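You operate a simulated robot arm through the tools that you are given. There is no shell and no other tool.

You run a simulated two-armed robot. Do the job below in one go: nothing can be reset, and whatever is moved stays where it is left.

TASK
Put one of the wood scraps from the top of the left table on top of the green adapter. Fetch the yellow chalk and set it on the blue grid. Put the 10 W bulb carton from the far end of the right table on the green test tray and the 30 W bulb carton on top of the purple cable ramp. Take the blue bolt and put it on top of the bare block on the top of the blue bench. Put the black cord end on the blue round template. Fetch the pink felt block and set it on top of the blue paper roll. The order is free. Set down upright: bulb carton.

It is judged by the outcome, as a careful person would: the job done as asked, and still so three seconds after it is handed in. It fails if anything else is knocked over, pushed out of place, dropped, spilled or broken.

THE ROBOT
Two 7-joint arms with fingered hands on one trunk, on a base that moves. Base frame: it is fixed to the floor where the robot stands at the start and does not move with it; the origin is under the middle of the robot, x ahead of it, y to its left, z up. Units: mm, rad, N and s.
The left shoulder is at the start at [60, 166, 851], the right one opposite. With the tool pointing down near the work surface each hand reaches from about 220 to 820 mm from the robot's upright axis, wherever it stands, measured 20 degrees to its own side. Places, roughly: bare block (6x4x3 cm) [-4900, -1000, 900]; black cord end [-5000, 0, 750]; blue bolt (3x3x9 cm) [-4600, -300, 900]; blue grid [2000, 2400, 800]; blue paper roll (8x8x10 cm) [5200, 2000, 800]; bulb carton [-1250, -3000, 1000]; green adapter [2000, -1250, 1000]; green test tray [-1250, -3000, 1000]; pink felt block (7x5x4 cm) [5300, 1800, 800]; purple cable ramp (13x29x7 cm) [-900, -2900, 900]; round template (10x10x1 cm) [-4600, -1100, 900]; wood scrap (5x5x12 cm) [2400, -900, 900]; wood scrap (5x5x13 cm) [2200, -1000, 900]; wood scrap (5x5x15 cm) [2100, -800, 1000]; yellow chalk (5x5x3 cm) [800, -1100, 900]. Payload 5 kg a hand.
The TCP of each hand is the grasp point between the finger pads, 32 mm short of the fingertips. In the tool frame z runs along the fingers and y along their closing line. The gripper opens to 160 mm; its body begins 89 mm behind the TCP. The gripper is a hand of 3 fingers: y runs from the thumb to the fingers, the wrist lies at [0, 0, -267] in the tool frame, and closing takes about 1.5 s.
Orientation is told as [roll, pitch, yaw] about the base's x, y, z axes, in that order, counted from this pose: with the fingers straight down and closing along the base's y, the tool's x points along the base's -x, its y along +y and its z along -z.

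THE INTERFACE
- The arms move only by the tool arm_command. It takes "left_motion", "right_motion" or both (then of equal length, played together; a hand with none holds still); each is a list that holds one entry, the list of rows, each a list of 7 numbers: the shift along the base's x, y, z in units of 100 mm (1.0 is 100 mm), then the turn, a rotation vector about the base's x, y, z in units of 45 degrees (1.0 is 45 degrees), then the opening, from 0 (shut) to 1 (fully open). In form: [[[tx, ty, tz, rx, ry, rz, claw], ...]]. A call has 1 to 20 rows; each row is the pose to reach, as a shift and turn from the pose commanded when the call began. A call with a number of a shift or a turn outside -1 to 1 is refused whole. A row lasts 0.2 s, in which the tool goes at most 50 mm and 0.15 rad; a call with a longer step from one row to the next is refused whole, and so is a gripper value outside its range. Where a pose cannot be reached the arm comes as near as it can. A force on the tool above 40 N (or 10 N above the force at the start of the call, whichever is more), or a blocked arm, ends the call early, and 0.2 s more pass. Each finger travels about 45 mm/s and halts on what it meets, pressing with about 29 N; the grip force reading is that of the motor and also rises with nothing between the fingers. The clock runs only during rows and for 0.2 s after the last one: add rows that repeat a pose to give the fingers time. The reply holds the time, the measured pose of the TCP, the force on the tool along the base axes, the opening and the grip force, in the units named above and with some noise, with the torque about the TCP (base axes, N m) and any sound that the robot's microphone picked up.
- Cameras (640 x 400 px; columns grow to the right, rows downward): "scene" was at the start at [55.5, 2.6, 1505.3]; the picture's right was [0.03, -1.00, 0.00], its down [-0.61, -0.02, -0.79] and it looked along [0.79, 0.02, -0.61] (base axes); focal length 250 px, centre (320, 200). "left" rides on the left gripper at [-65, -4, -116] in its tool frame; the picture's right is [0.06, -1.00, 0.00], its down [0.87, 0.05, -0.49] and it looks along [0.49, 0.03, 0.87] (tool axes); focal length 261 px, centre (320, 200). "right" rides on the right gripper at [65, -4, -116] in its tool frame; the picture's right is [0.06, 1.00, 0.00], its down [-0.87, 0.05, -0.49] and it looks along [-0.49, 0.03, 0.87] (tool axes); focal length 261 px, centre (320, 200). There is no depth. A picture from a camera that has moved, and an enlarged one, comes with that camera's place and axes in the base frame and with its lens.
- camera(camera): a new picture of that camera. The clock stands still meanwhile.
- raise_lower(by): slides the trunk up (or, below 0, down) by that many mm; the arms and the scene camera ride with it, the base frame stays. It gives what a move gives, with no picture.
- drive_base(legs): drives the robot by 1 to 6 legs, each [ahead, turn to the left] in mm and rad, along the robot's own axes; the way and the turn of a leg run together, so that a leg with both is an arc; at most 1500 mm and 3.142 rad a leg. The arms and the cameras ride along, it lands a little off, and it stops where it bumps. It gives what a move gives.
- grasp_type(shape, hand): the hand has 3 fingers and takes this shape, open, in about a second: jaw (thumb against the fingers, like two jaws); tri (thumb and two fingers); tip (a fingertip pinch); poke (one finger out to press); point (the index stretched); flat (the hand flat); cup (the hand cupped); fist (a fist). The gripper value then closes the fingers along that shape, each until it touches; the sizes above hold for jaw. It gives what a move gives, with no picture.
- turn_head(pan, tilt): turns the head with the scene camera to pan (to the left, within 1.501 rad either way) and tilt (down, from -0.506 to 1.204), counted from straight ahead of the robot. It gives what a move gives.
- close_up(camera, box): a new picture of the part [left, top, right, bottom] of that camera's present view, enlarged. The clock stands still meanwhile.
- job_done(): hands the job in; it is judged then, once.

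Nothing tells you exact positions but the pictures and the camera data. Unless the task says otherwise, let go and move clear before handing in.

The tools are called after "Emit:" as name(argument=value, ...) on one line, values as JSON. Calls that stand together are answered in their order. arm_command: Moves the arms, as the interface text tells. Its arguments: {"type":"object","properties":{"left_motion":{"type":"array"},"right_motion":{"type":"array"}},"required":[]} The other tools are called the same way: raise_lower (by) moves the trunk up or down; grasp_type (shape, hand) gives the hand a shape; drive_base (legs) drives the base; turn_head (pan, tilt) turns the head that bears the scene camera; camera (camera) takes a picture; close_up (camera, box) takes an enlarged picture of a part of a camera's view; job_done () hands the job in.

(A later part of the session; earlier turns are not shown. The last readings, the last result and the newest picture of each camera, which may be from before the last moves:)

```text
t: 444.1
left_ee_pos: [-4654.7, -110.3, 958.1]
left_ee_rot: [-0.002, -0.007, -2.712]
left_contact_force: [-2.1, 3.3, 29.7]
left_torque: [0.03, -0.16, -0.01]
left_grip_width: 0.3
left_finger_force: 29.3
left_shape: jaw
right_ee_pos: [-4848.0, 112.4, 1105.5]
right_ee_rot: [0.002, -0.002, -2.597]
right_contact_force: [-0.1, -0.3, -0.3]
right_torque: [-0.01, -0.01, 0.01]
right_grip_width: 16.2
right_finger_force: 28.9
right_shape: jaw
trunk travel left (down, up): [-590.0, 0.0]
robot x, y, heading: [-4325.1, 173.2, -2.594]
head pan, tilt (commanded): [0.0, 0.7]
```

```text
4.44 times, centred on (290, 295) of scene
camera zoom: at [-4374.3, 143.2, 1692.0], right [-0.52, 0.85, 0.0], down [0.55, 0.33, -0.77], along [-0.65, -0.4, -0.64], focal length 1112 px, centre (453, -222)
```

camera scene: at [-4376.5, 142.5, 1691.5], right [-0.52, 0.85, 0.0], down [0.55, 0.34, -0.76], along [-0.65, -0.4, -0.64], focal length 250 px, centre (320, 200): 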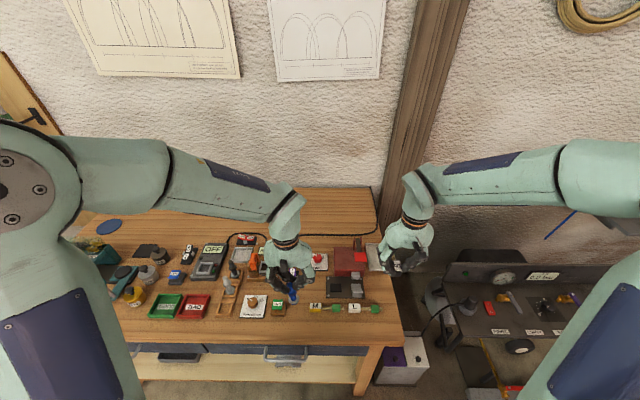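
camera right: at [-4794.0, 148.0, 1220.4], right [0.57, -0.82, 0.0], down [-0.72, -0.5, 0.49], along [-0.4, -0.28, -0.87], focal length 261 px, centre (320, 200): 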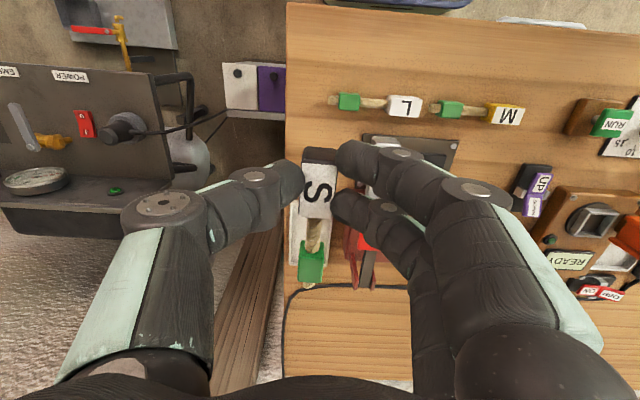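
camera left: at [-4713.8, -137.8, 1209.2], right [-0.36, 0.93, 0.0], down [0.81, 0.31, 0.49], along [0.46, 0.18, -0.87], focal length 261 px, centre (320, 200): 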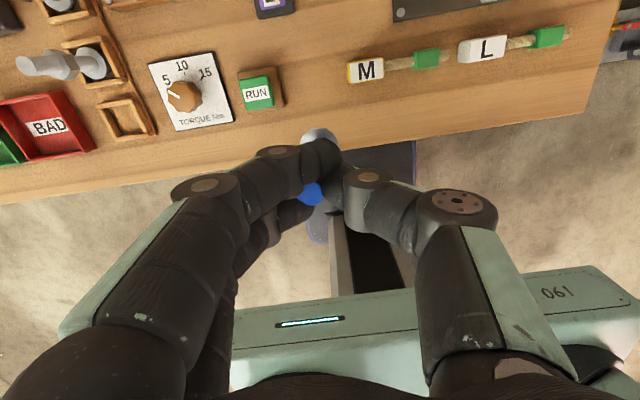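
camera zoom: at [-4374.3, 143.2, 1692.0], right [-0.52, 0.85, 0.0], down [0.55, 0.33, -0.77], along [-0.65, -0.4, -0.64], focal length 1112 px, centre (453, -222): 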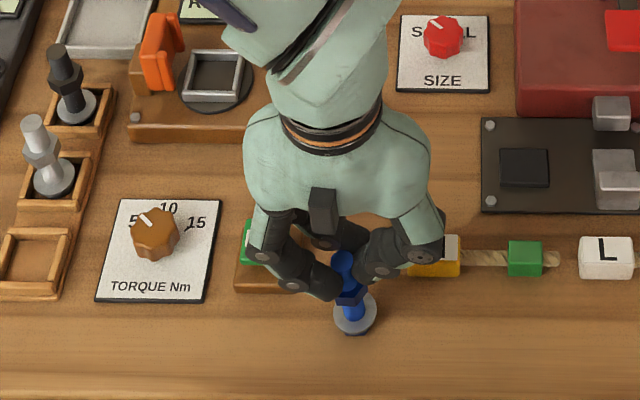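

The bolt's head is on the bench. I'll relieve the load and open slowly.

Emit:
arm_command(left_motion=[[[0, 0, 0.02, 0, 0, 0, 0.02], [0, 0, 0.02, 0, 0, 0, 0.05], [0, 0, 0.02, 0, 0, 0, 0.08], [0, 0, 0.02, 0, 0, 0, 0.11], [0, 0, 0.02, 0, 0, 0, 0.14], [0, 0, 0.02, 0, 0, 0, 0.18], [0, 0, 0.02, 0, 0, 0, 0.22], [0, 0, 0.02, 0, 0, 0, 0.27], [0, 0, 0.02, 0, 0, 0, 0.33], [0, 0, 0.02, 0, 0, 0, 0.4], [0, 0, 0.02, 0, 0, 0, 0.45]]])

Emit:
camera(camera="left")

Emit:
close_up(camera="scene", box=[230, 250, 350, 340])

```text
t: 446.5
left_ee_pos: [-4653.1, -112.2, 959.5]
left_ee_rot: [-0.002, -0.002, -2.711]
left_contact_force: [0.6, 0.3, 0.1]
left_torque: [-0.04, -0.02, 0.0]
left_grip_width: 71.7
left_finger_force: 0.1
left_shape: jaw
right_ee_pos: [-4848.9, 111.0, 1103.8]
right_ee_rot: [0.002, -0.001, -2.596]
right_contact_force: [0.3, 0.2, -0.1]
right_torque: [0.02, -0.01, 0.01]
right_grip_width: 16.1
right_finger_force: 29.2
right_shape: jaw
trunk travel left (down, up): [-590.0, 0.0]
robot x, y, heading: [-4331.4, 167.3, -2.594]
head pan, tilt (commanded): [0.0, 0.7]
```

```text
taken
camera left: at [-4714.6, -133.9, 1074.3], right [-0.36, 0.93, 0.0], down [0.81, 0.31, 0.49], along [0.46, 0.18, -0.87], focal length 261 px, centre (320, 200)
```

left: 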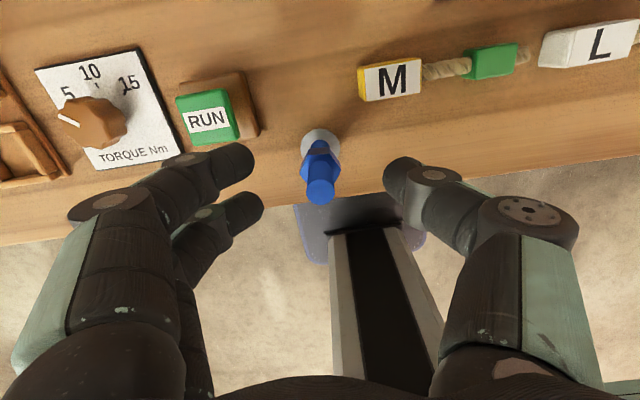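

```text
4.44 times, centred on (290, 295) of scene
camera zoom: at [-4375.3, 141.7, 1691.5], right [-0.52, 0.85, 0.0], down [0.55, 0.34, -0.76], along [-0.65, -0.4, -0.64], focal length 1112 px, centre (453, -222)
```

zoom: 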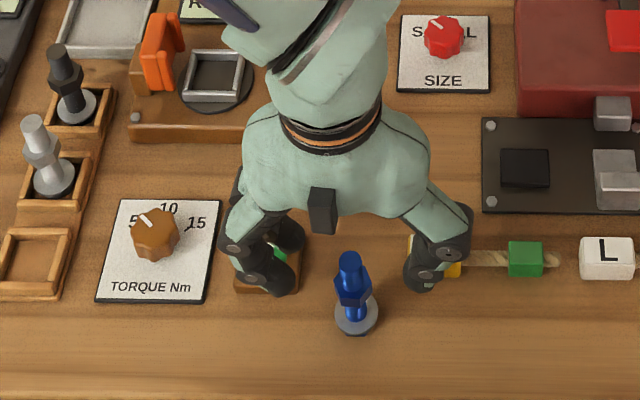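

The bolt stands upright on the bench. I'll raise the left hand and then draw both hands up for driving.

Emit:
arm_command(left_motion=[[[0, 0, 0.2, 0, 0, 0, 0.45], [0, 0, 0.6, 0, 0, 0, 0.45], [0, 0, 1.0, 0, 0, 0, 0.45]]])

Emit:
arm_command(left_motion=[[[0, 0, 0.4, 0, 0, 0, 0.45], [0, 0, 0.8, 0, 0, 0, 0.45], [0.1, 0.06, 1.0, 0, 0, 0, 0.45]]])

Emit:
arm_command(right_motion=[[[0, 0, 0.4, 0, 0, 0, 0.03], [0.1, 0.06, 0.8, 0, 0, 0, 0.03], [0.2, 0.12, 1.0, 0, 0, 0, 0.03]]])

Emit:
camera(camera="scene")

Emit:
camera(camera="left")

```text
t: 447.3
left_ee_pos: [-4652.4, -111.2, 1058.9]
left_ee_rot: [-0.002, -0.005, -2.708]
left_contact_force: [0.0, 0.6, 0.0]
left_torque: [0.05, 0.04, 0.02]
left_grip_width: 71.4
left_finger_force: 0.1
left_shape: jaw
right_ee_pos: [-4849.0, 111.1, 1106.3]
right_ee_rot: [0.002, -0.001, -2.598]
right_contact_force: [0.6, 0.5, -1.1]
right_torque: [-0.01, 0.0, 0.03]
right_grip_width: 16.3
right_finger_force: 28.4
right_shape: jaw
trunk travel left (down, up): [-590.0, 0.0]
robot x, y, heading: [-4327.4, 168.4, -2.591]
head pan, tilt (commanded): [0.0, 0.7]
```

```text
t: 448.1
left_ee_pos: [-4641.0, -107.3, 1160.1]
left_ee_rot: [-0.002, -0.005, -2.711]
left_contact_force: [0.5, -0.2, 0.1]
left_torque: [-0.02, 0.01, 0.0]
left_grip_width: 71.4
left_finger_force: 0.1
left_shape: jaw
right_ee_pos: [-4847.6, 110.7, 1105.6]
right_ee_rot: [0.0, -0.002, -2.596]
right_contact_force: [-0.6, -1.3, -0.9]
right_torque: [-0.01, 0.04, 0.01]
right_grip_width: 16.0
right_finger_force: 28.8
right_shape: jaw
trunk travel left (down, up): [-590.0, 0.0]
robot x, y, heading: [-4329.0, 167.6, -2.598]
head pan, tilt (commanded): [0.0, 0.7]
```

```text
t: 448.9
left_ee_pos: [-4639.1, -106.0, 1159.3]
left_ee_rot: [-0.002, -0.002, -2.709]
left_contact_force: [-0.2, 0.0, 0.7]
left_torque: [-0.01, -0.01, 0.0]
left_grip_width: 71.4
left_finger_force: 0.0
left_shape: jaw
right_ee_pos: [-4827.1, 122.3, 1207.4]
right_ee_rot: [0.001, -0.002, -2.598]
right_contact_force: [0.3, 0.4, -0.2]
right_torque: [0.0, 0.02, 0.01]
right_grip_width: 16.4
right_finger_force: 28.9
right_shape: jaw
trunk travel left (down, up): [-590.0, 0.0]
robot x, y, heading: [-4325.8, 171.4, -2.59]
head pan, tilt (commanded): [0.0, 0.7]
```

```text
taken
camera scene: at [-4374.4, 142.0, 1691.5], right [-0.52, 0.85, 0.0], down [0.55, 0.34, -0.77], along [-0.65, -0.4, -0.64], focal length 250 px, centre (320, 200)
```

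scene: 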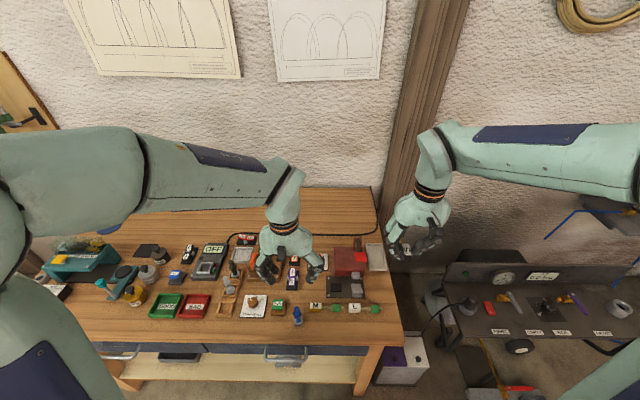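

```text
taken
camera left: at [-4701.5, -127.9, 1273.7], right [-0.36, 0.93, 0.0], down [0.81, 0.31, 0.49], along [0.45, 0.18, -0.87], focal length 261 px, centre (320, 200)
```

left: 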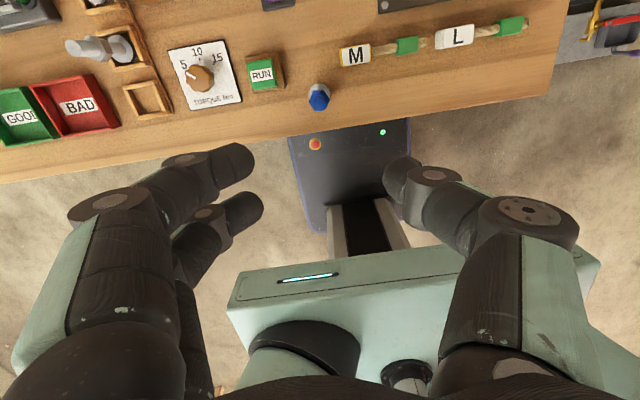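

Good: the bolt stands at the front of the bench. Now I'll drive to the left end of the bench with the black cord end in the right hand.

Emit:
drive_base(legs=[[-400, 0], [0, 1.56], [1364, 0], [0, -1.571]])

Emit:
turn_head(pan=-0.4, tilt=0.5)

Emit:
camera(camera="scene")

```text
t: 465.7
left_ee_pos: [-3579.5, -1060.3, 1158.7]
left_ee_rot: [-0.001, -0.003, -2.697]
left_contact_force: [-1.3, 0.6, -0.1]
left_torque: [-0.02, 0.01, 0.0]
left_grip_width: 71.3
left_finger_force: 0.0
left_shape: jaw
right_ee_pos: [-3769.9, -836.4, 1205.9]
right_ee_rot: [0.001, 0.0, -2.586]
right_contact_force: [0.0, -0.7, 0.1]
right_torque: [-0.01, -0.05, 0.02]
right_grip_width: 15.9
right_finger_force: 29.3
right_shape: jaw
trunk travel left (down, up): [-590.0, 0.0]
robot x, y, heading: [-3270.3, -780.2, -2.58]
head pan, tilt (commanded): [0.0, 0.7]
```

```text
t: 466.6
left_ee_pos: [-3580.0, -1060.5, 1157.8]
left_ee_rot: [-0.001, -0.004, -2.699]
left_contact_force: [0.3, 0.2, 0.1]
left_torque: [0.02, 0.0, 0.02]
left_grip_width: 71.2
left_finger_force: 0.0
left_shape: jaw
right_ee_pos: [-3770.0, -836.1, 1205.0]
right_ee_rot: [0.004, 0.0, -2.587]
right_contact_force: [-0.7, -0.2, -1.4]
right_torque: [0.03, -0.03, 0.01]
right_grip_width: 15.8
right_finger_force: 28.7
right_shape: jaw
trunk travel left (down, up): [-590.0, 0.0]
robot x, y, heading: [-3270.2, -782.0, -2.588]
head pan, tilt (commanded): [-0.4, 0.499]
```

```text
taken
camera scene: at [-3334.5, -780.2, 1709.2], right [-0.16, 0.99, 0.0], down [0.47, 0.08, -0.88], along [-0.87, -0.14, -0.48], focal length 250 px, centre (320, 200)
```

scene: 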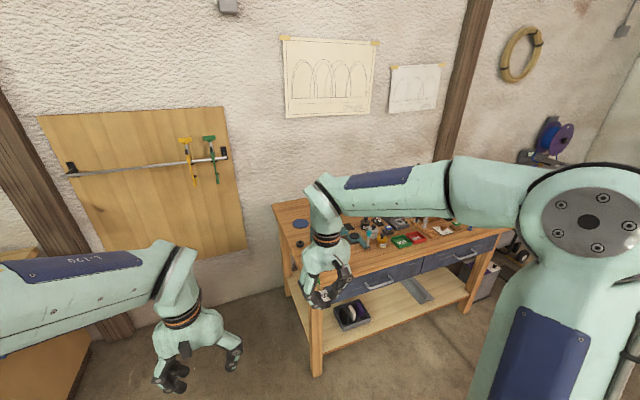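

I'm lined up with the lane left of the bench. I'll drive forward alongside its left end.

Emit:
drive_base(legs=[[800, 0]])

Emit:
turn_head(pan=-0.7, tilt=0.7)

Emit:
camera(camera="scene")

Emit:
camera(camera="right")

```text
t: 470.9
left_ee_pos: [-4256.6, -1489.6, 1157.7]
left_ee_rot: [-0.003, -0.003, -2.694]
left_contact_force: [0.0, 0.1, -0.1]
left_torque: [0.02, 0.0, -0.02]
left_grip_width: 71.6
left_finger_force: 0.1
left_shape: jaw
right_ee_pos: [-4446.4, -1264.8, 1206.9]
right_ee_rot: [0.001, 0.001, -2.58]
right_contact_force: [0.0, -0.7, -0.2]
right_torque: [-0.02, -0.06, 0.0]
right_grip_width: 15.8
right_finger_force: 29.2
right_shape: jaw
trunk travel left (down, up): [-590.0, 0.0]
robot x, y, heading: [-3945.8, -1212.3, -2.579]
head pan, tilt (commanded): [-0.4, 0.499]
```

```text
t: 471.7
left_ee_pos: [-4255.2, -1488.6, 1158.5]
left_ee_rot: [-0.001, -0.003, -2.697]
left_contact_force: [0.4, 0.3, -0.6]
left_torque: [0.02, 0.02, -0.01]
left_grip_width: 71.6
left_finger_force: 0.1
left_shape: jaw
right_ee_pos: [-4447.4, -1264.8, 1206.0]
right_ee_rot: [0.003, 0.001, -2.582]
right_contact_force: [0.6, 0.5, -0.4]
right_torque: [0.04, -0.02, 0.01]
right_grip_width: 16.0
right_finger_force: 28.7
right_shape: jaw
trunk travel left (down, up): [-590.0, 0.0]
robot x, y, heading: [-3946.9, -1209.3, -2.579]
head pan, tilt (commanded): [-0.7, 0.7]
```

```text
taken
camera scene: at [-4007.0, -1180.7, 1691.6], right [0.13, 0.99, 0.0], down [0.64, -0.09, -0.77], along [-0.76, 0.1, -0.64], focal length 250 px, centre (320, 200)
```

scene: 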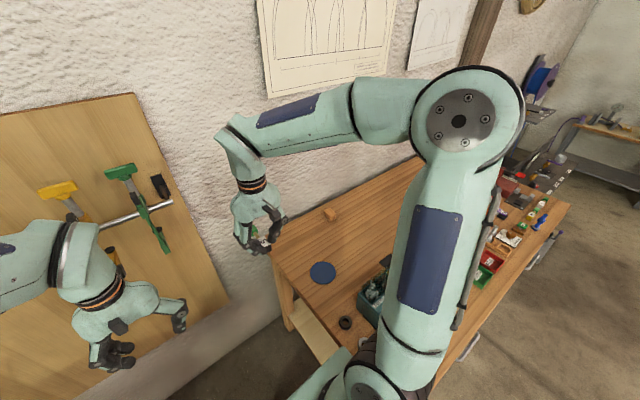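

```text
taken
camera right: at [-4394.0, -1227.2, 1320.9], right [0.58, -0.81, 0.0], down [-0.71, -0.51, 0.49], along [-0.4, -0.29, -0.87], focal length 261 px, centre (320, 200)
```

right: 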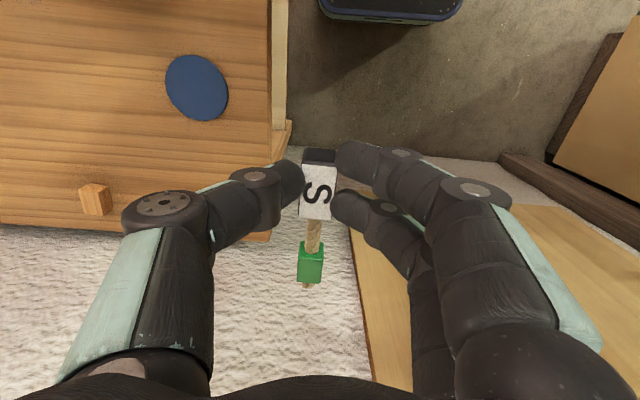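

The disc is at about [-4547,-1093] and the block at the back. I'll move the S piece over the disc so it will lie centred on it.

Emit:
arm_command(right_motion=[[[-0.13, 0.31, 0, 0, 0, 0, 0.03], [-0.26, 0.62, 0, 0, 0, 0, 0.03], [-0.38, 0.93, 0, 0, 0, 0, 0.03]]])

Emit:
arm_command(right_motion=[[[-0.13, 0.31, -0.1, 0, 0, 0, 0.03], [-0.26, 0.62, -0.2, 0, 0, 0, 0.03], [-0.38, 0.94, -0.4, 0, 0, 0, 0.03], [-0.38, 0.94, -0.8, 0, 0, 0, 0.03], [-0.38, 0.94, -1.0, 0, 0, 0, 0.03]]])

Emit:
camera(camera="right")

Emit:
camera(camera="scene")

```text
t: 472.5
left_ee_pos: [-4256.6, -1487.4, 1158.6]
left_ee_rot: [-0.002, -0.005, -2.694]
left_contact_force: [-0.1, 0.5, -0.6]
left_torque: [0.0, 0.01, 0.01]
left_grip_width: 71.2
left_finger_force: 0.0
left_shape: jaw
right_ee_pos: [-4485.9, -1171.1, 1204.4]
right_ee_rot: [0.001, 0.0, -2.58]
right_contact_force: [0.7, 0.1, 0.1]
right_torque: [0.02, 0.0, 0.01]
right_grip_width: 16.2
right_finger_force: 28.6
right_shape: jaw
trunk travel left (down, up): [-590.0, 0.0]
robot x, y, heading: [-3948.5, -1207.1, -2.578]
head pan, tilt (commanded): [-0.7, 0.7]
```

```text
t: 473.7
left_ee_pos: [-4256.2, -1488.7, 1159.1]
left_ee_rot: [0.0, -0.004, -2.696]
left_contact_force: [-0.4, 0.2, -0.7]
left_torque: [-0.03, 0.01, -0.01]
left_grip_width: 71.4
left_finger_force: 0.1
left_shape: jaw
right_ee_pos: [-4525.6, -1077.7, 1102.9]
right_ee_rot: [0.002, -0.002, -2.581]
right_contact_force: [-0.1, -0.3, -0.4]
right_torque: [-0.01, -0.04, -0.02]
right_grip_width: 16.2
right_finger_force: 28.7
right_shape: jaw
trunk travel left (down, up): [-590.0, 0.0]
robot x, y, heading: [-3946.2, -1207.1, -2.582]
head pan, tilt (commanded): [-0.7, 0.7]
```

```text
taken
camera right: at [-4472.9, -1039.4, 1218.9], right [0.58, -0.81, 0.0], down [-0.71, -0.51, 0.49], along [-0.4, -0.29, -0.87], focal length 261 px, centre (320, 200)
```

right: 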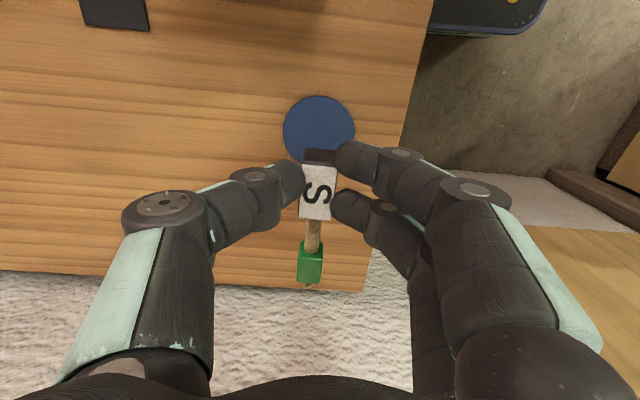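

```text
taken
camera scene: at [-4007.3, -1180.0, 1691.5], right [0.14, 0.99, 0.0], down [0.64, -0.09, -0.76], along [-0.76, 0.1, -0.64], focal length 250 px, centre (320, 200)
```

scene: 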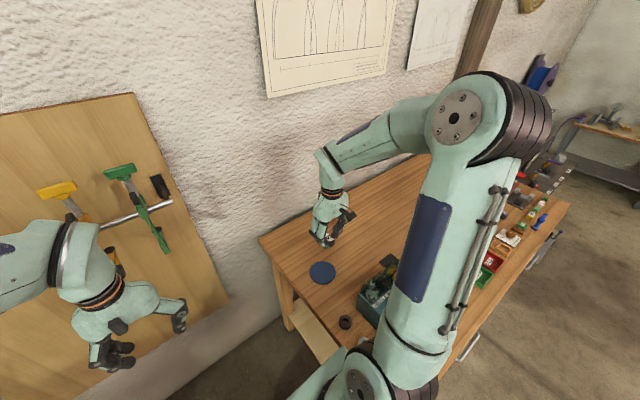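

The disc lies directly under the piece. I'll shift back 5 mm so the whole piece is centred, and lower.

Emit:
arm_command(right_motion=[[[0.04, 0.03, -0.4, 0, 0, 0, 0.03], [0.04, 0.03, -0.8, 0, 0, 0, 0.03], [0.04, 0.03, -1.0, 0, 0, 0, 0.03]]])

Emit:
arm_command(right_motion=[[[0, 0, -0.4, 0, 0, 0, 0.03], [0, 0, -0.72, 0, 0, 0, 0.03], [0, 0, -0.72, 0, 0, 0, 0.03]]])

Emit:
camera(camera="right")

```text
t: 474.5
left_ee_pos: [-4255.5, -1489.4, 1158.1]
left_ee_rot: [-0.002, -0.004, -2.695]
left_contact_force: [-0.8, 0.5, 0.5]
left_torque: [-0.03, 0.0, -0.01]
left_grip_width: 71.3
left_finger_force: 0.0
left_shape: jaw
right_ee_pos: [-4520.5, -1073.9, 1004.4]
right_ee_rot: [0.002, -0.002, -2.581]
right_contact_force: [-0.8, 0.3, -1.2]
right_torque: [-0.01, -0.03, 0.0]
right_grip_width: 15.8
right_finger_force: 29.4
right_shape: jaw
trunk travel left (down, up): [-590.0, 0.0]
robot x, y, heading: [-3948.0, -1208.5, -2.576]
head pan, tilt (commanded): [-0.7, 0.7]
```

```text
t: 475.3
left_ee_pos: [-4255.0, -1489.7, 1159.2]
left_ee_rot: [-0.002, -0.003, -2.694]
left_contact_force: [0.4, 0.6, 0.5]
left_torque: [-0.01, -0.03, -0.02]
left_grip_width: 71.6
left_finger_force: 0.2
left_shape: jaw
right_ee_pos: [-4519.4, -1074.8, 934.5]
right_ee_rot: [0.002, 0.001, -2.581]
right_contact_force: [-0.8, 0.9, -0.5]
right_torque: [0.01, -0.03, 0.03]
right_grip_width: 15.9
right_finger_force: 29.4
right_shape: jaw
trunk travel left (down, up): [-590.0, 0.0]
robot x, y, heading: [-3945.4, -1210.5, -2.581]
head pan, tilt (commanded): [-0.7, 0.7]
```

```text
taken
camera right: at [-4467.5, -1037.3, 1048.9], right [0.58, -0.81, 0.0], down [-0.71, -0.51, 0.49], along [-0.4, -0.29, -0.87], focal length 261 px, centre (320, 200)
```

right: 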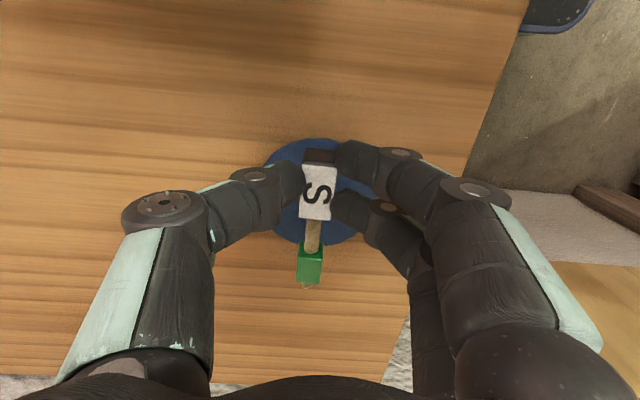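

The piece is centred on the disc. I'll lower in small steps to contact.

Emit:
arm_command(right_motion=[[[0, 0, -0.05, 0, 0, 0, 0.03], [0, 0, -0.1, 0, 0, 0, 0.03], [0, 0, -0.13, 0, 0, 0, 0.03]]])

Emit:
arm_command(right_motion=[[[0, 0, -0.02, 0, 0, 0, 0.03], [0, 0, -0.04, 0, 0, 0, 0.03]]])

Emit:
arm_command(right_motion=[[[0, 0, -0.02, 0, 0, 0, 0.03], [0, 0, -0.03, 0, 0, 0, 0.03]]])

```text
t: 476.1
left_ee_pos: [-4254.8, -1488.9, 1158.0]
left_ee_rot: [-0.001, -0.002, -2.693]
left_contact_force: [-0.1, -0.4, 0.0]
left_torque: [0.0, 0.01, 0.0]
left_grip_width: 71.6
left_finger_force: 0.0
left_shape: jaw
right_ee_pos: [-4520.2, -1073.9, 920.5]
right_ee_rot: [0.002, 0.0, -2.581]
right_contact_force: [0.0, 0.2, -0.1]
right_torque: [0.0, -0.04, -0.02]
right_grip_width: 16.1
right_finger_force: 28.8
right_shape: jaw
trunk travel left (down, up): [-590.0, 0.0]
robot x, y, heading: [-3947.1, -1207.8, -2.573]
head pan, tilt (commanded): [-0.7, 0.7]
```

```text
t: 476.7
left_ee_pos: [-4256.7, -1488.1, 1158.7]
left_ee_rot: [-0.001, -0.004, -2.693]
left_contact_force: [0.0, 0.4, -1.0]
left_torque: [0.0, 0.01, -0.05]
left_grip_width: 71.4
left_finger_force: 0.1
left_shape: jaw
right_ee_pos: [-4519.2, -1074.6, 915.2]
right_ee_rot: [0.001, -0.002, -2.581]
right_contact_force: [-0.4, -0.3, -0.3]
right_torque: [-0.01, 0.0, -0.03]
right_grip_width: 15.8
right_finger_force: 28.9
right_shape: jaw
trunk travel left (down, up): [-590.0, 0.0]
robot x, y, heading: [-3946.0, -1210.6, -2.579]
head pan, tilt (commanded): [-0.7, 0.7]
```

```text
t: 477.3
left_ee_pos: [-4257.0, -1489.4, 1158.0]
left_ee_rot: [-0.001, -0.004, -2.696]
left_contact_force: [0.4, -0.6, -0.5]
left_torque: [0.03, 0.04, 0.01]
left_grip_width: 71.6
left_finger_force: 0.0
left_shape: jaw
right_ee_pos: [-4519.2, -1074.4, 913.7]
right_ee_rot: [0.002, -0.003, -2.581]
right_contact_force: [0.1, -0.1, 0.2]
right_torque: [0.0, 0.02, -0.01]
right_grip_width: 15.8
right_finger_force: 29.0
right_shape: jaw
trunk travel left (down, up): [-590.0, 0.0]
robot x, y, heading: [-3948.0, -1206.4, -2.576]
head pan, tilt (commanded): [-0.7, 0.7]
```

Emit:
arm_command(right_motion=[[[0, 0, -0.02, 0, 0, 0, 0.03], [0, 0, -0.03, 0, 0, 0, 0.03]]])

Emit:
arm_command(right_motion=[[[0, 0, -0.015, 0, 0, 0, 0.03], [0, 0, -0.02, 0, 0, 0, 0.03]]])

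Emit:
camera(camera="right")

```text
t: 477.9
left_ee_pos: [-4255.5, -1488.2, 1159.8]
left_ee_rot: [-0.003, -0.003, -2.695]
left_contact_force: [0.2, 0.3, 0.3]
left_torque: [0.01, -0.01, 0.04]
left_grip_width: 71.5
left_finger_force: 0.1
left_shape: jaw
right_ee_pos: [-4520.3, -1074.3, 911.6]
right_ee_rot: [-0.001, -0.003, -2.581]
right_contact_force: [1.8, -0.4, 8.9]
right_torque: [0.02, 0.04, 0.0]
right_grip_width: 16.5
right_finger_force: 28.9
right_shape: jaw
trunk travel left (down, up): [-590.0, 0.0]
robot x, y, heading: [-3946.4, -1209.6, -2.578]
head pan, tilt (commanded): [-0.7, 0.7]
```

```text
t: 478.5
left_ee_pos: [-4254.2, -1490.2, 1159.9]
left_ee_rot: [-0.004, -0.005, -2.693]
left_contact_force: [0.4, 0.5, 0.3]
left_torque: [0.02, 0.02, -0.01]
left_grip_width: 71.8
left_finger_force: 0.0
left_shape: jaw
right_ee_pos: [-4520.3, -1075.5, 911.7]
right_ee_rot: [0.0, -0.003, -2.58]
right_contact_force: [1.1, -0.4, 21.6]
right_torque: [0.03, 0.03, 0.08]
right_grip_width: 16.9
right_finger_force: 29.2
right_shape: jaw
trunk travel left (down, up): [-590.0, 0.0]
robot x, y, heading: [-3948.7, -1209.2, -2.581]
head pan, tilt (commanded): [-0.7, 0.7]
```

```text
taken
camera right: at [-4466.7, -1037.2, 1025.9], right [0.58, -0.81, 0.0], down [-0.71, -0.51, 0.49], along [-0.4, -0.29, -0.87], focal length 261 px, centre (320, 200)
```

right: 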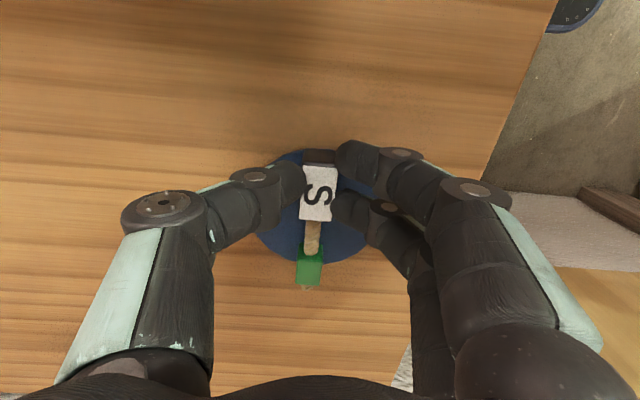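

Contact made; the piece rests with both blocks on the disc. I'll release gently and rise.

Emit:
arm_command(right_motion=[[[0, 0, 0.015, 0, 0, 0, 0.08], [0, 0, 0.015, 0, 0, 0, 0.12], [0, 0, 0.015, 0, 0, 0, 0.16], [0, 0, 0.015, 0, 0, 0, 0.2], [0, 0, 0.015, 0, 0, 0, 0.26], [0, 0, 0.015, 0, 0, 0, 0.32], [0, 0, 0.015, 0, 0, 0, 0.35]]])

Emit:
arm_command(right_motion=[[[0, 0, 0.2, 0, 0, 0, 0.35], [0, 0, 0.6, 0, 0, 0, 0.35], [0, 0, 1.0, 0, 0, 0, 0.35]]])

Emit:
camera(camera="right")

```text
t: 480.1
left_ee_pos: [-4255.5, -1489.5, 1158.6]
left_ee_rot: [-0.002, -0.004, -2.694]
left_contact_force: [0.2, 1.0, -0.2]
left_torque: [-0.02, 0.01, -0.01]
left_grip_width: 71.5
left_finger_force: 0.2
left_shape: jaw
right_ee_pos: [-4520.1, -1074.2, 911.6]
right_ee_rot: [0.002, -0.002, -2.58]
right_contact_force: [0.5, -0.3, -0.2]
right_torque: [0.01, -0.02, -0.02]
right_grip_width: 55.5
right_finger_force: 0.1
right_shape: jaw
trunk travel left (down, up): [-590.0, 0.0]
robot x, y, heading: [-3945.9, -1205.9, -2.586]
head pan, tilt (commanded): [-0.7, 0.7]
```

```text
t: 480.9
left_ee_pos: [-4254.7, -1488.6, 1158.4]
left_ee_rot: [-0.001, -0.004, -2.694]
left_contact_force: [0.1, 0.6, -0.6]
left_torque: [0.0, 0.01, 0.0]
left_grip_width: 71.7
left_finger_force: 0.1
left_shape: jaw
right_ee_pos: [-4517.9, -1074.7, 1010.6]
right_ee_rot: [0.001, -0.001, -2.582]
right_contact_force: [0.6, 0.6, 0.2]
right_torque: [-0.04, 0.01, 0.01]
right_grip_width: 55.5
right_finger_force: 0.0
right_shape: jaw
trunk travel left (down, up): [-590.0, 0.0]
robot x, y, heading: [-3944.9, -1205.2, -2.58]
head pan, tilt (commanded): [-0.7, 0.7]
```

```text
taken
camera right: at [-4464.3, -1035.8, 1125.6], right [0.58, -0.81, 0.0], down [-0.71, -0.51, 0.49], along [-0.4, -0.29, -0.87], focal length 261 px, centre (320, 200)
```

right: 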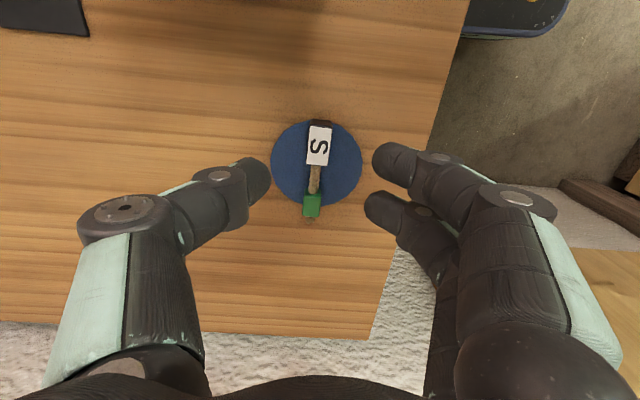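

The black cord end lies on the blue disc. Now I'll raise the hand, back out, and return to the front of the bench for the bolt.

Emit:
arm_command(right_motion=[[[0, 0, 0.4, 0, 0, 0, 0.35], [0.1, 0, 0.8, 0, 0, 0, 0.35], [0.2, -0.1, 1.0, 0, 0, 0, 0.35]]])

Emit:
arm_command(right_motion=[[[0.3, -0.2, 0.3, 0, 0, 0, 0.35], [0.6, -0.4, 0.5, 0, 0, 0, 0.35], [0.8, -0.8, 0.6, 0, 0, 0, 0.35]]])

Emit:
drive_base(legs=[[-800, 0], [0, -1.571], [1100, 0], [0, 1.56]])

Emit:
turn_head(pan=-0.1, tilt=0.7)

Emit:
camera(camera="scene")

```text
t: 481.7
left_ee_pos: [-4255.3, -1489.8, 1158.1]
left_ee_rot: [-0.002, -0.005, -2.695]
left_contact_force: [0.7, 1.0, -0.4]
left_torque: [0.0, 0.01, 0.01]
left_grip_width: 71.6
left_finger_force: 0.1
left_shape: jaw
right_ee_pos: [-4497.1, -1083.4, 1111.3]
right_ee_rot: [0.001, -0.002, -2.582]
right_contact_force: [0.0, 0.3, -0.4]
right_torque: [0.02, 0.01, 0.0]
right_grip_width: 55.9
right_finger_force: 0.0
right_shape: jaw
trunk travel left (down, up): [-590.0, 0.0]
robot x, y, heading: [-3945.8, -1208.7, -2.576]
head pan, tilt (commanded): [-0.7, 0.7]
```

```text
t: 482.5
left_ee_pos: [-4256.4, -1490.0, 1157.8]
left_ee_rot: [-0.003, -0.003, -2.693]
left_contact_force: [-0.1, -0.3, -0.1]
left_torque: [0.02, 0.04, 0.01]
left_grip_width: 71.5
left_finger_force: 0.0
left_shape: jaw
right_ee_pos: [-4420.6, -1165.1, 1171.9]
right_ee_rot: [0.001, -0.002, -2.581]
right_contact_force: [0.0, -0.4, -0.2]
right_torque: [0.03, -0.02, 0.0]
right_grip_width: 55.6
right_finger_force: 0.0
right_shape: jaw
trunk travel left (down, up): [-590.0, 0.0]
robot x, y, heading: [-3945.8, -1207.4, -2.574]
head pan, tilt (commanded): [-0.7, 0.7]
```

```text
t: 499.8
left_ee_pos: [-4163.8, -154.7, 1158.0]
left_ee_rot: [-0.003, -0.004, -2.692]
left_contact_force: [0.1, 0.3, -0.2]
left_torque: [-0.03, -0.04, 0.01]
left_grip_width: 71.4
left_finger_force: 0.1
left_shape: jaw
right_ee_pos: [-4328.6, 169.2, 1172.6]
right_ee_rot: [0.0, 0.0, -2.579]
right_contact_force: [0.6, 0.0, -0.1]
right_torque: [0.02, 0.01, 0.0]
right_grip_width: 55.8
right_finger_force: 0.1
right_shape: jaw
trunk travel left (down, up): [-590.0, 0.0]
robot x, y, heading: [-3854.9, 127.1, -2.575]
head pan, tilt (commanded): [-0.7, 0.7]
```

```text
t: 500.8
left_ee_pos: [-4162.9, -154.6, 1158.0]
left_ee_rot: [-0.002, -0.004, -2.691]
left_contact_force: [-0.4, 0.0, -0.2]
left_torque: [-0.03, 0.01, 0.01]
left_grip_width: 71.2
left_finger_force: 0.0
left_shape: jaw
right_ee_pos: [-4329.2, 169.9, 1171.8]
right_ee_rot: [0.003, -0.002, -2.578]
right_contact_force: [0.2, 0.2, 0.0]
right_torque: [0.01, 0.01, 0.02]
right_grip_width: 55.8
right_finger_force: 0.1
right_shape: jaw
trunk travel left (down, up): [-590.0, 0.0]
robot x, y, heading: [-3853.3, 127.1, -2.571]
head pan, tilt (commanded): [-0.099, 0.7]
```

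```text
taken
camera scene: at [-3906.3, 104.9, 1691.5], right [-0.45, 0.89, 0.0], down [0.58, 0.29, -0.76], along [-0.68, -0.34, -0.64], focal length 250 px, centre (320, 200)
```

scene: 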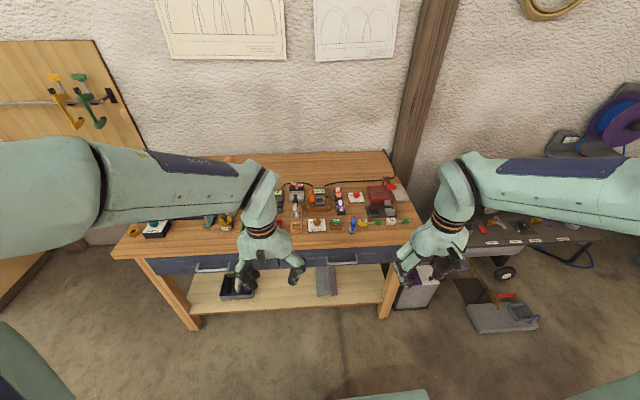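

I'm back in front of the bench. I'll drive up to it so the bolt is in reach of the right hand.

Emit:
drive_base(legs=[[380, 0]])

Emit:
camera(camera="right")

Emit:
camera(camera="scene")

```text
t: 503.2
left_ee_pos: [-4498.3, -358.4, 1158.2]
left_ee_rot: [-0.002, -0.005, -2.704]
left_contact_force: [-0.7, 0.8, -0.5]
left_torque: [0.04, 0.0, 0.0]
left_grip_width: 71.4
left_finger_force: 0.0
left_shape: jaw
right_ee_pos: [-4659.3, -31.6, 1171.7]
right_ee_rot: [0.002, -0.001, -2.592]
right_contact_force: [-0.2, 0.6, -0.2]
right_torque: [0.0, -0.03, 0.02]
right_grip_width: 55.6
right_finger_force: 0.1
right_shape: jaw
trunk travel left (down, up): [-590.0, 0.0]
robot x, y, heading: [-4185.0, -80.6, -2.591]
head pan, tilt (commanded): [-0.099, 0.7]
```

```text
taken
camera right: at [-4606.0, 6.0, 1286.7], right [0.57, -0.82, 0.0], down [-0.71, -0.5, 0.49], along [-0.4, -0.28, -0.87], focal length 261 px, centre (320, 200)
```

right: 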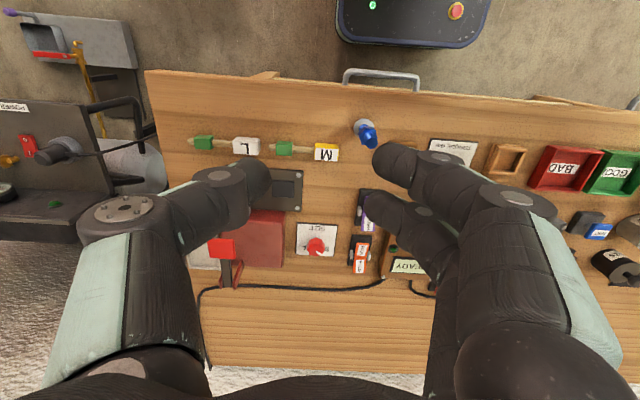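

```text
taken
camera scene: at [-4238.5, -102.6, 1691.5], right [-0.44, 0.9, 0.0], down [0.58, 0.28, -0.76], along [-0.69, -0.34, -0.64], focal length 250 px, centre (320, 200)
```

scene: 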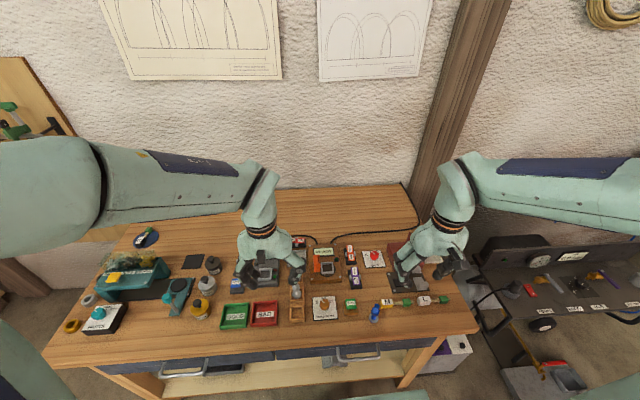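

The bolt is at about [-4649,-106]. I'll move the right hand over it and look from above.

Emit:
arm_command(right_motion=[[[0.05, -0.37, 0, 0, 0, 0, 0.42], [0.1, -0.74, 0, 0, 0, 0, 0.42], [0.1, -0.74, -0.4, 0, 0, 0, 0.42], [0.1, -0.74, -0.7, 0, 0, 0, 0.42], [0.1, -0.74, -0.7, 0, 0, 0, 0.42]]])

Emit:
camera(camera="right")

Emit:
close_up(camera="right", box=[240, 70, 400, 170])

```text
t: 504.4
left_ee_pos: [-4497.1, -357.9, 1157.7]
left_ee_rot: [-0.001, -0.004, -2.707]
left_contact_force: [-0.1, 0.6, 0.5]
left_torque: [-0.02, 0.01, -0.02]
left_grip_width: 71.4
left_finger_force: 0.0
left_shape: jaw
right_ee_pos: [-4650.7, -104.4, 1102.7]
right_ee_rot: [0.0, -0.001, -2.591]
right_contact_force: [0.6, -0.1, 0.1]
right_torque: [-0.01, -0.01, 0.01]
right_grip_width: 66.6
right_finger_force: 0.0
right_shape: jaw
trunk travel left (down, up): [-590.0, 0.0]
robot x, y, heading: [-4184.7, -80.8, -2.589]
head pan, tilt (commanded): [-0.099, 0.7]
```

```text
taken
camera right: at [-4596.4, -66.1, 1217.5], right [0.57, -0.82, 0.0], down [-0.71, -0.5, 0.49], along [-0.4, -0.28, -0.87], focal length 261 px, centre (320, 200)
```

right: 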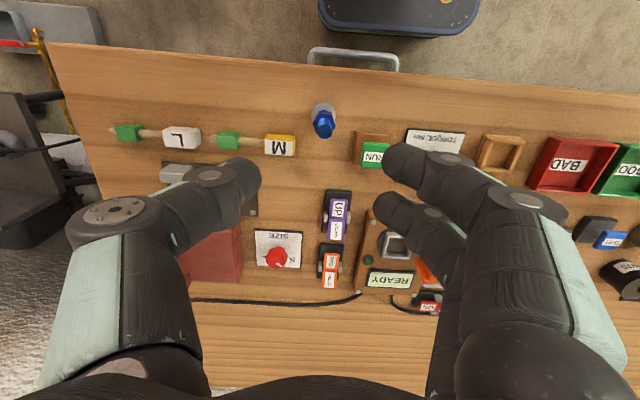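

```text
4.00 times, centred on (320, 120) of right
camera zoom: at [-4596.4, -66.1, 1217.5], right [0.57, -0.82, 0.0], down [-0.71, -0.5, 0.49], along [-0.4, -0.28, -0.87], focal length 1043 px, centre (320, 520)
```

zoom: 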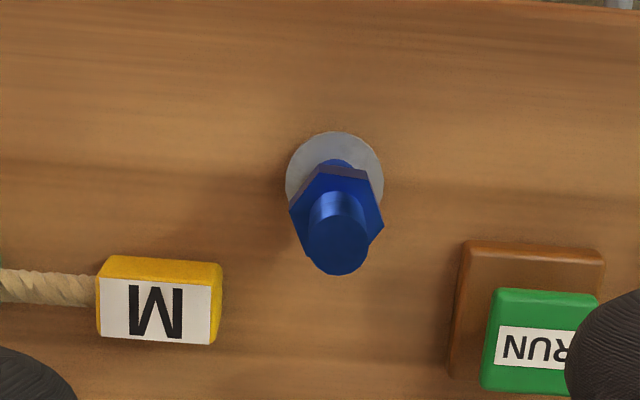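

The bolt stands upright; its hex has corners facing my fingers, so I'll turn the hand by 30° to meet the flats, centre it, and come down to nut height.

Emit:
arm_command(right_motion=[[[0.0, -0.06, 0, 0, 0, -0.17, 0.42], [0.0, -0.06, -0.2, 0, 0, -0.34, 0.42], [0.0, -0.06, -0.5, 0, 0, -0.51, 0.42], [0.0, -0.06, -0.8, 0, 0, -0.667, 0.42], [0.0, -0.06, -0.8, 0, 0, -0.667, 0.42]]])

Emit:
camera(camera="right")

Emit:
close_up(camera="right", box=[240, 100, 400, 230])

```text
t: 505.6
left_ee_pos: [-4497.0, -358.4, 1158.8]
left_ee_rot: [-0.002, -0.005, -2.708]
left_contact_force: [-0.4, 0.1, 0.0]
left_torque: [-0.02, 0.05, 0.02]
left_grip_width: 71.4
left_finger_force: 0.0
left_shape: jaw
right_ee_pos: [-4650.6, -110.6, 1019.6]
right_ee_rot: [0.002, -0.002, -3.117]
right_contact_force: [0.7, 0.4, 0.5]
right_torque: [-0.02, 0.04, 0.0]
right_grip_width: 66.9
right_finger_force: 0.2
right_shape: jaw
trunk travel left (down, up): [-590.0, 0.0]
robot x, y, heading: [-4186.5, -76.3, -2.588]
head pan, tilt (commanded): [-0.099, 0.7]
```

```text
taken
camera right: at [-4585.1, -105.6, 1134.4], right [0.09, -1.0, 0.0], down [-0.87, -0.07, 0.49], along [-0.49, -0.04, -0.87], focal length 261 px, centre (320, 200)
```

right: 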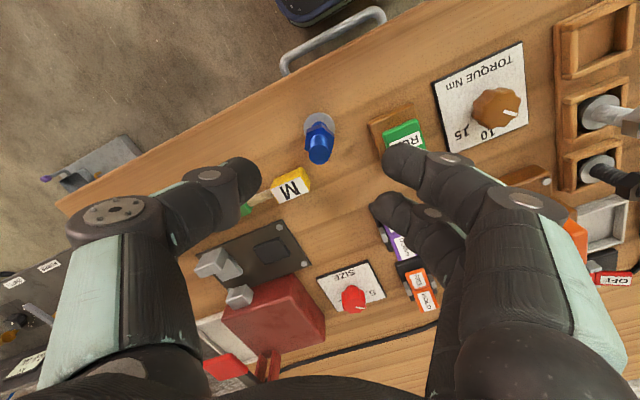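

```text
3.08 times, centred on (320, 165) of right
camera zoom: at [-4585.1, -105.6, 1134.4], right [0.09, -1.0, 0.0], down [-0.87, -0.07, 0.49], along [-0.49, -0.04, -0.87], focal length 802 px, centre (320, 308)
```

zoom: 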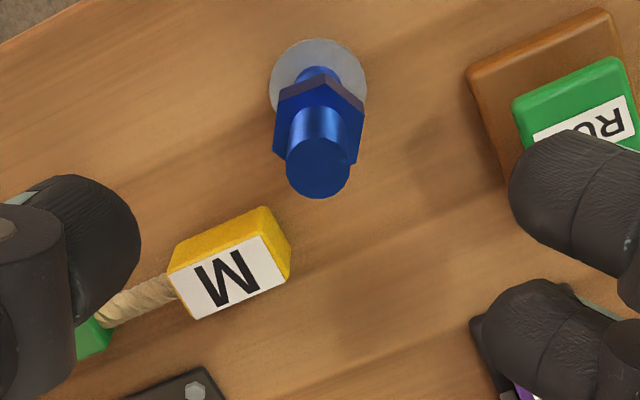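

The flats now face the fingers and the bolt is centred within 2 mm. I'll descend to nut height.

Emit:
arm_command(right_motion=[[[0.01, 0.0, -0.3, 0, 0, 0, 0.4], [0.02, 0.0, -0.5, 0, 0, 0, 0.4], [0.02, 0.0, -0.71, 0, 0, 0, 0.4], [0.02, 0.0, -0.71, 0, 0, 0, 0.4]]])

Emit:
close_up(camera="right", box=[220, 110, 420, 260])

Emit:
close_up(camera="scene", box=[320, 250, 440, 340])

```text
t: 506.6
left_ee_pos: [-4496.7, -357.3, 1158.3]
left_ee_rot: [-0.002, -0.003, -2.705]
left_contact_force: [0.5, 0.3, 0.0]
left_torque: [-0.03, 0.01, 0.02]
left_grip_width: 71.7
left_finger_force: 0.0
left_shape: jaw
right_ee_pos: [-4645.5, -108.3, 949.4]
right_ee_rot: [0.002, -0.001, -3.115]
right_contact_force: [0.5, 0.1, 0.2]
right_torque: [0.0, 0.02, -0.03]
right_grip_width: 64.3
right_finger_force: 0.0
right_shape: jaw
trunk travel left (down, up): [-590.0, 0.0]
robot x, y, heading: [-4185.2, -81.3, -2.59]
head pan, tilt (commanded): [-0.099, 0.7]
```

```text
2.67 times, centred on (320, 185) of right
camera zoom: at [-4580.5, -103.9, 1065.2], right [0.09, -1.0, 0.0], down [-0.87, -0.08, 0.49], along [-0.49, -0.04, -0.87], focal length 695 px, centre (320, 240)
```

zoom: 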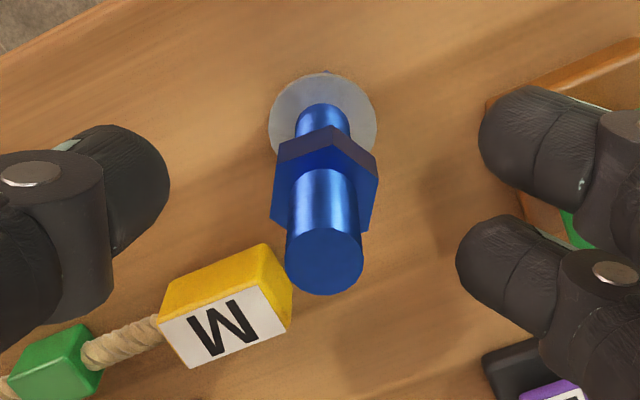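

```text
4.44 times, centred on (380, 295) of scene
camera zoom: at [-4237.0, -101.7, 1691.6], right [-0.44, 0.9, 0.0], down [0.58, 0.28, -0.77], along [-0.69, -0.34, -0.64], focal length 1112 px, centre (53, -222)
```

zoom: 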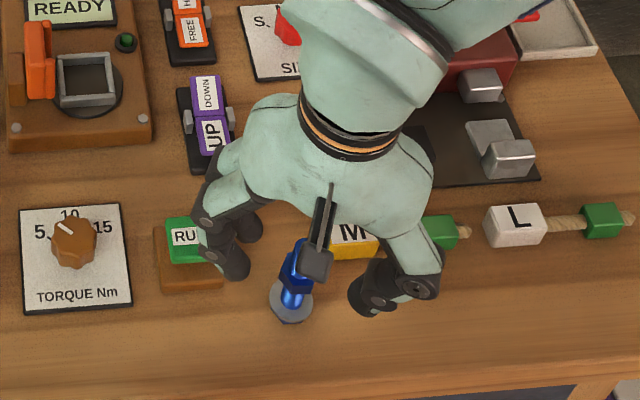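

Well centred. I'll close on the nut.

Emit:
arm_command(right_motion=[[[0, 0, 0, 0, 0, 0, 0.32], [0, 0, 0, 0, 0, 0, 0.26], [0, 0, 0, 0, 0, 0, 0.2], [0, 0, 0, 0, 0, 0, 0.15], [0, 0, 0, 0, 0, 0, 0.1], [0, 0, 0, 0, 0, 0, 0.06], [0, 0, 0, 0, 0, 0, 0.06]]])

Emit:
close_up(camera="right", box=[220, 110, 420, 260])

Emit:
close_up(camera="scene", box=[320, 250, 440, 340])

```text
t: 508.2
left_ee_pos: [-4497.7, -358.2, 1158.5]
left_ee_rot: [-0.001, -0.003, -2.705]
left_contact_force: [-0.9, -0.2, 0.5]
left_torque: [-0.02, 0.01, 0.02]
left_grip_width: 71.4
left_finger_force: 0.2
left_shape: jaw
right_ee_pos: [-4646.2, -109.5, 950.9]
right_ee_rot: [-0.001, 0.001, -3.116]
right_contact_force: [0.4, -0.1, 0.0]
right_torque: [0.01, 0.01, 0.0]
right_grip_width: 10.1
right_finger_force: 0.1
right_shape: jaw
trunk travel left (down, up): [-590.0, 0.0]
robot x, y, heading: [-4188.6, -81.7, -2.585]
head pan, tilt (commanded): [-0.099, 0.7]
```

```text
2.67 times, centred on (320, 185) of right
camera zoom: at [-4580.8, -104.1, 1065.3], right [0.09, -1.0, 0.0], down [-0.87, -0.08, 0.49], along [-0.49, -0.04, -0.87], focal length 695 px, centre (320, 240)
```

zoom: 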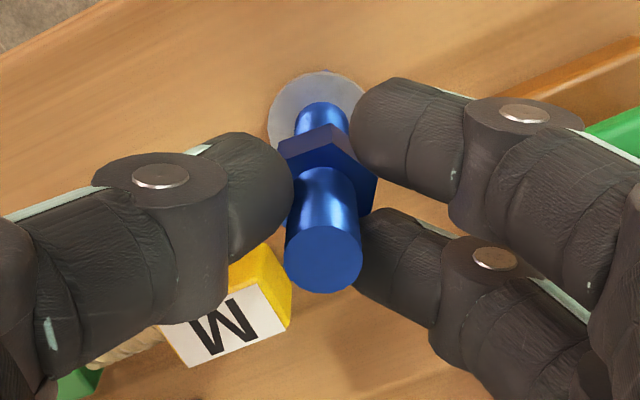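

```text
4.44 times, centred on (380, 295) of scene
camera zoom: at [-4237.4, -102.0, 1691.5], right [-0.44, 0.9, 0.0], down [0.58, 0.28, -0.76], along [-0.69, -0.34, -0.64], focal length 1112 px, centre (53, -222)
```

zoom: 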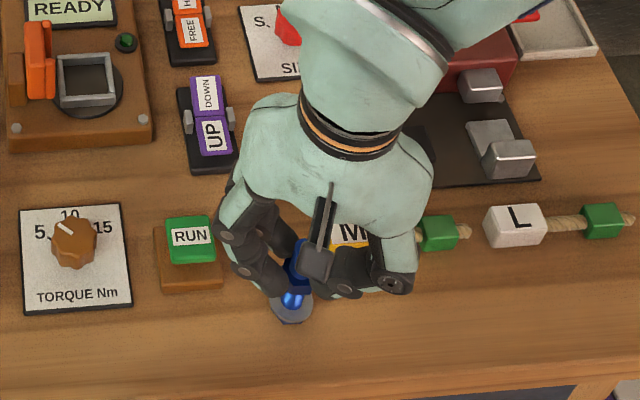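

The thumb and two fingers surround the nut but don't press yet; I'll close fully so the three of them clamp it.

Emit:
arm_command(right_motion=[[[0, 0, 0, 0, 0, 0, 0.03], [0, 0, 0, 0, 0, 0, 0.0], [0, 0, 0, 0, 0, 0, 0.0], [0, 0, 0, 0, 0, 0, 0.0]]])

Emit:
close_up(camera="right", box=[220, 110, 420, 260])

Emit:
close_up(camera="scene", box=[320, 250, 440, 340])

```text
t: 509.2
left_ee_pos: [-4497.0, -358.0, 1158.8]
left_ee_rot: [-0.003, -0.004, -2.705]
left_contact_force: [-0.4, -0.5, -0.7]
left_torque: [0.0, 0.01, -0.01]
left_grip_width: 71.4
left_finger_force: 0.1
left_shape: jaw
right_ee_pos: [-4645.6, -109.7, 950.6]
right_ee_rot: [0.002, -0.002, -3.117]
right_contact_force: [-0.9, -0.9, 0.7]
right_torque: [-0.13, 0.08, 0.01]
right_grip_width: 0.3
right_finger_force: 28.7
right_shape: jaw
trunk travel left (down, up): [-590.0, 0.0]
robot x, y, heading: [-4184.6, -81.0, -2.586]
head pan, tilt (commanded): [-0.099, 0.7]
```

```text
2.67 times, centred on (320, 185) of right
camera zoom: at [-4580.9, -104.4, 1065.4], right [0.09, -1.0, 0.0], down [-0.87, -0.08, 0.49], along [-0.49, -0.04, -0.87], focal length 695 px, centre (320, 240)
```

zoom: 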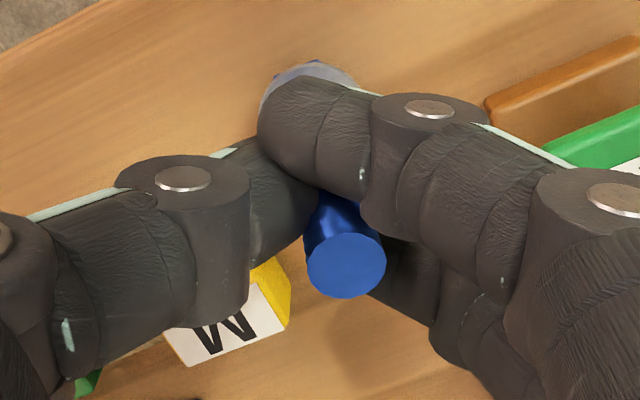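

```text
4.44 times, centred on (380, 295) of scene
camera zoom: at [-4237.4, -102.2, 1691.6], right [-0.44, 0.9, 0.0], down [0.58, 0.28, -0.76], along [-0.69, -0.34, -0.64], focal length 1112 px, centre (53, -222)
```

zoom: 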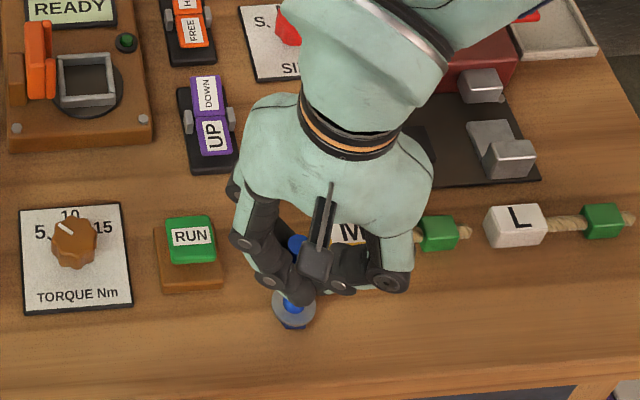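

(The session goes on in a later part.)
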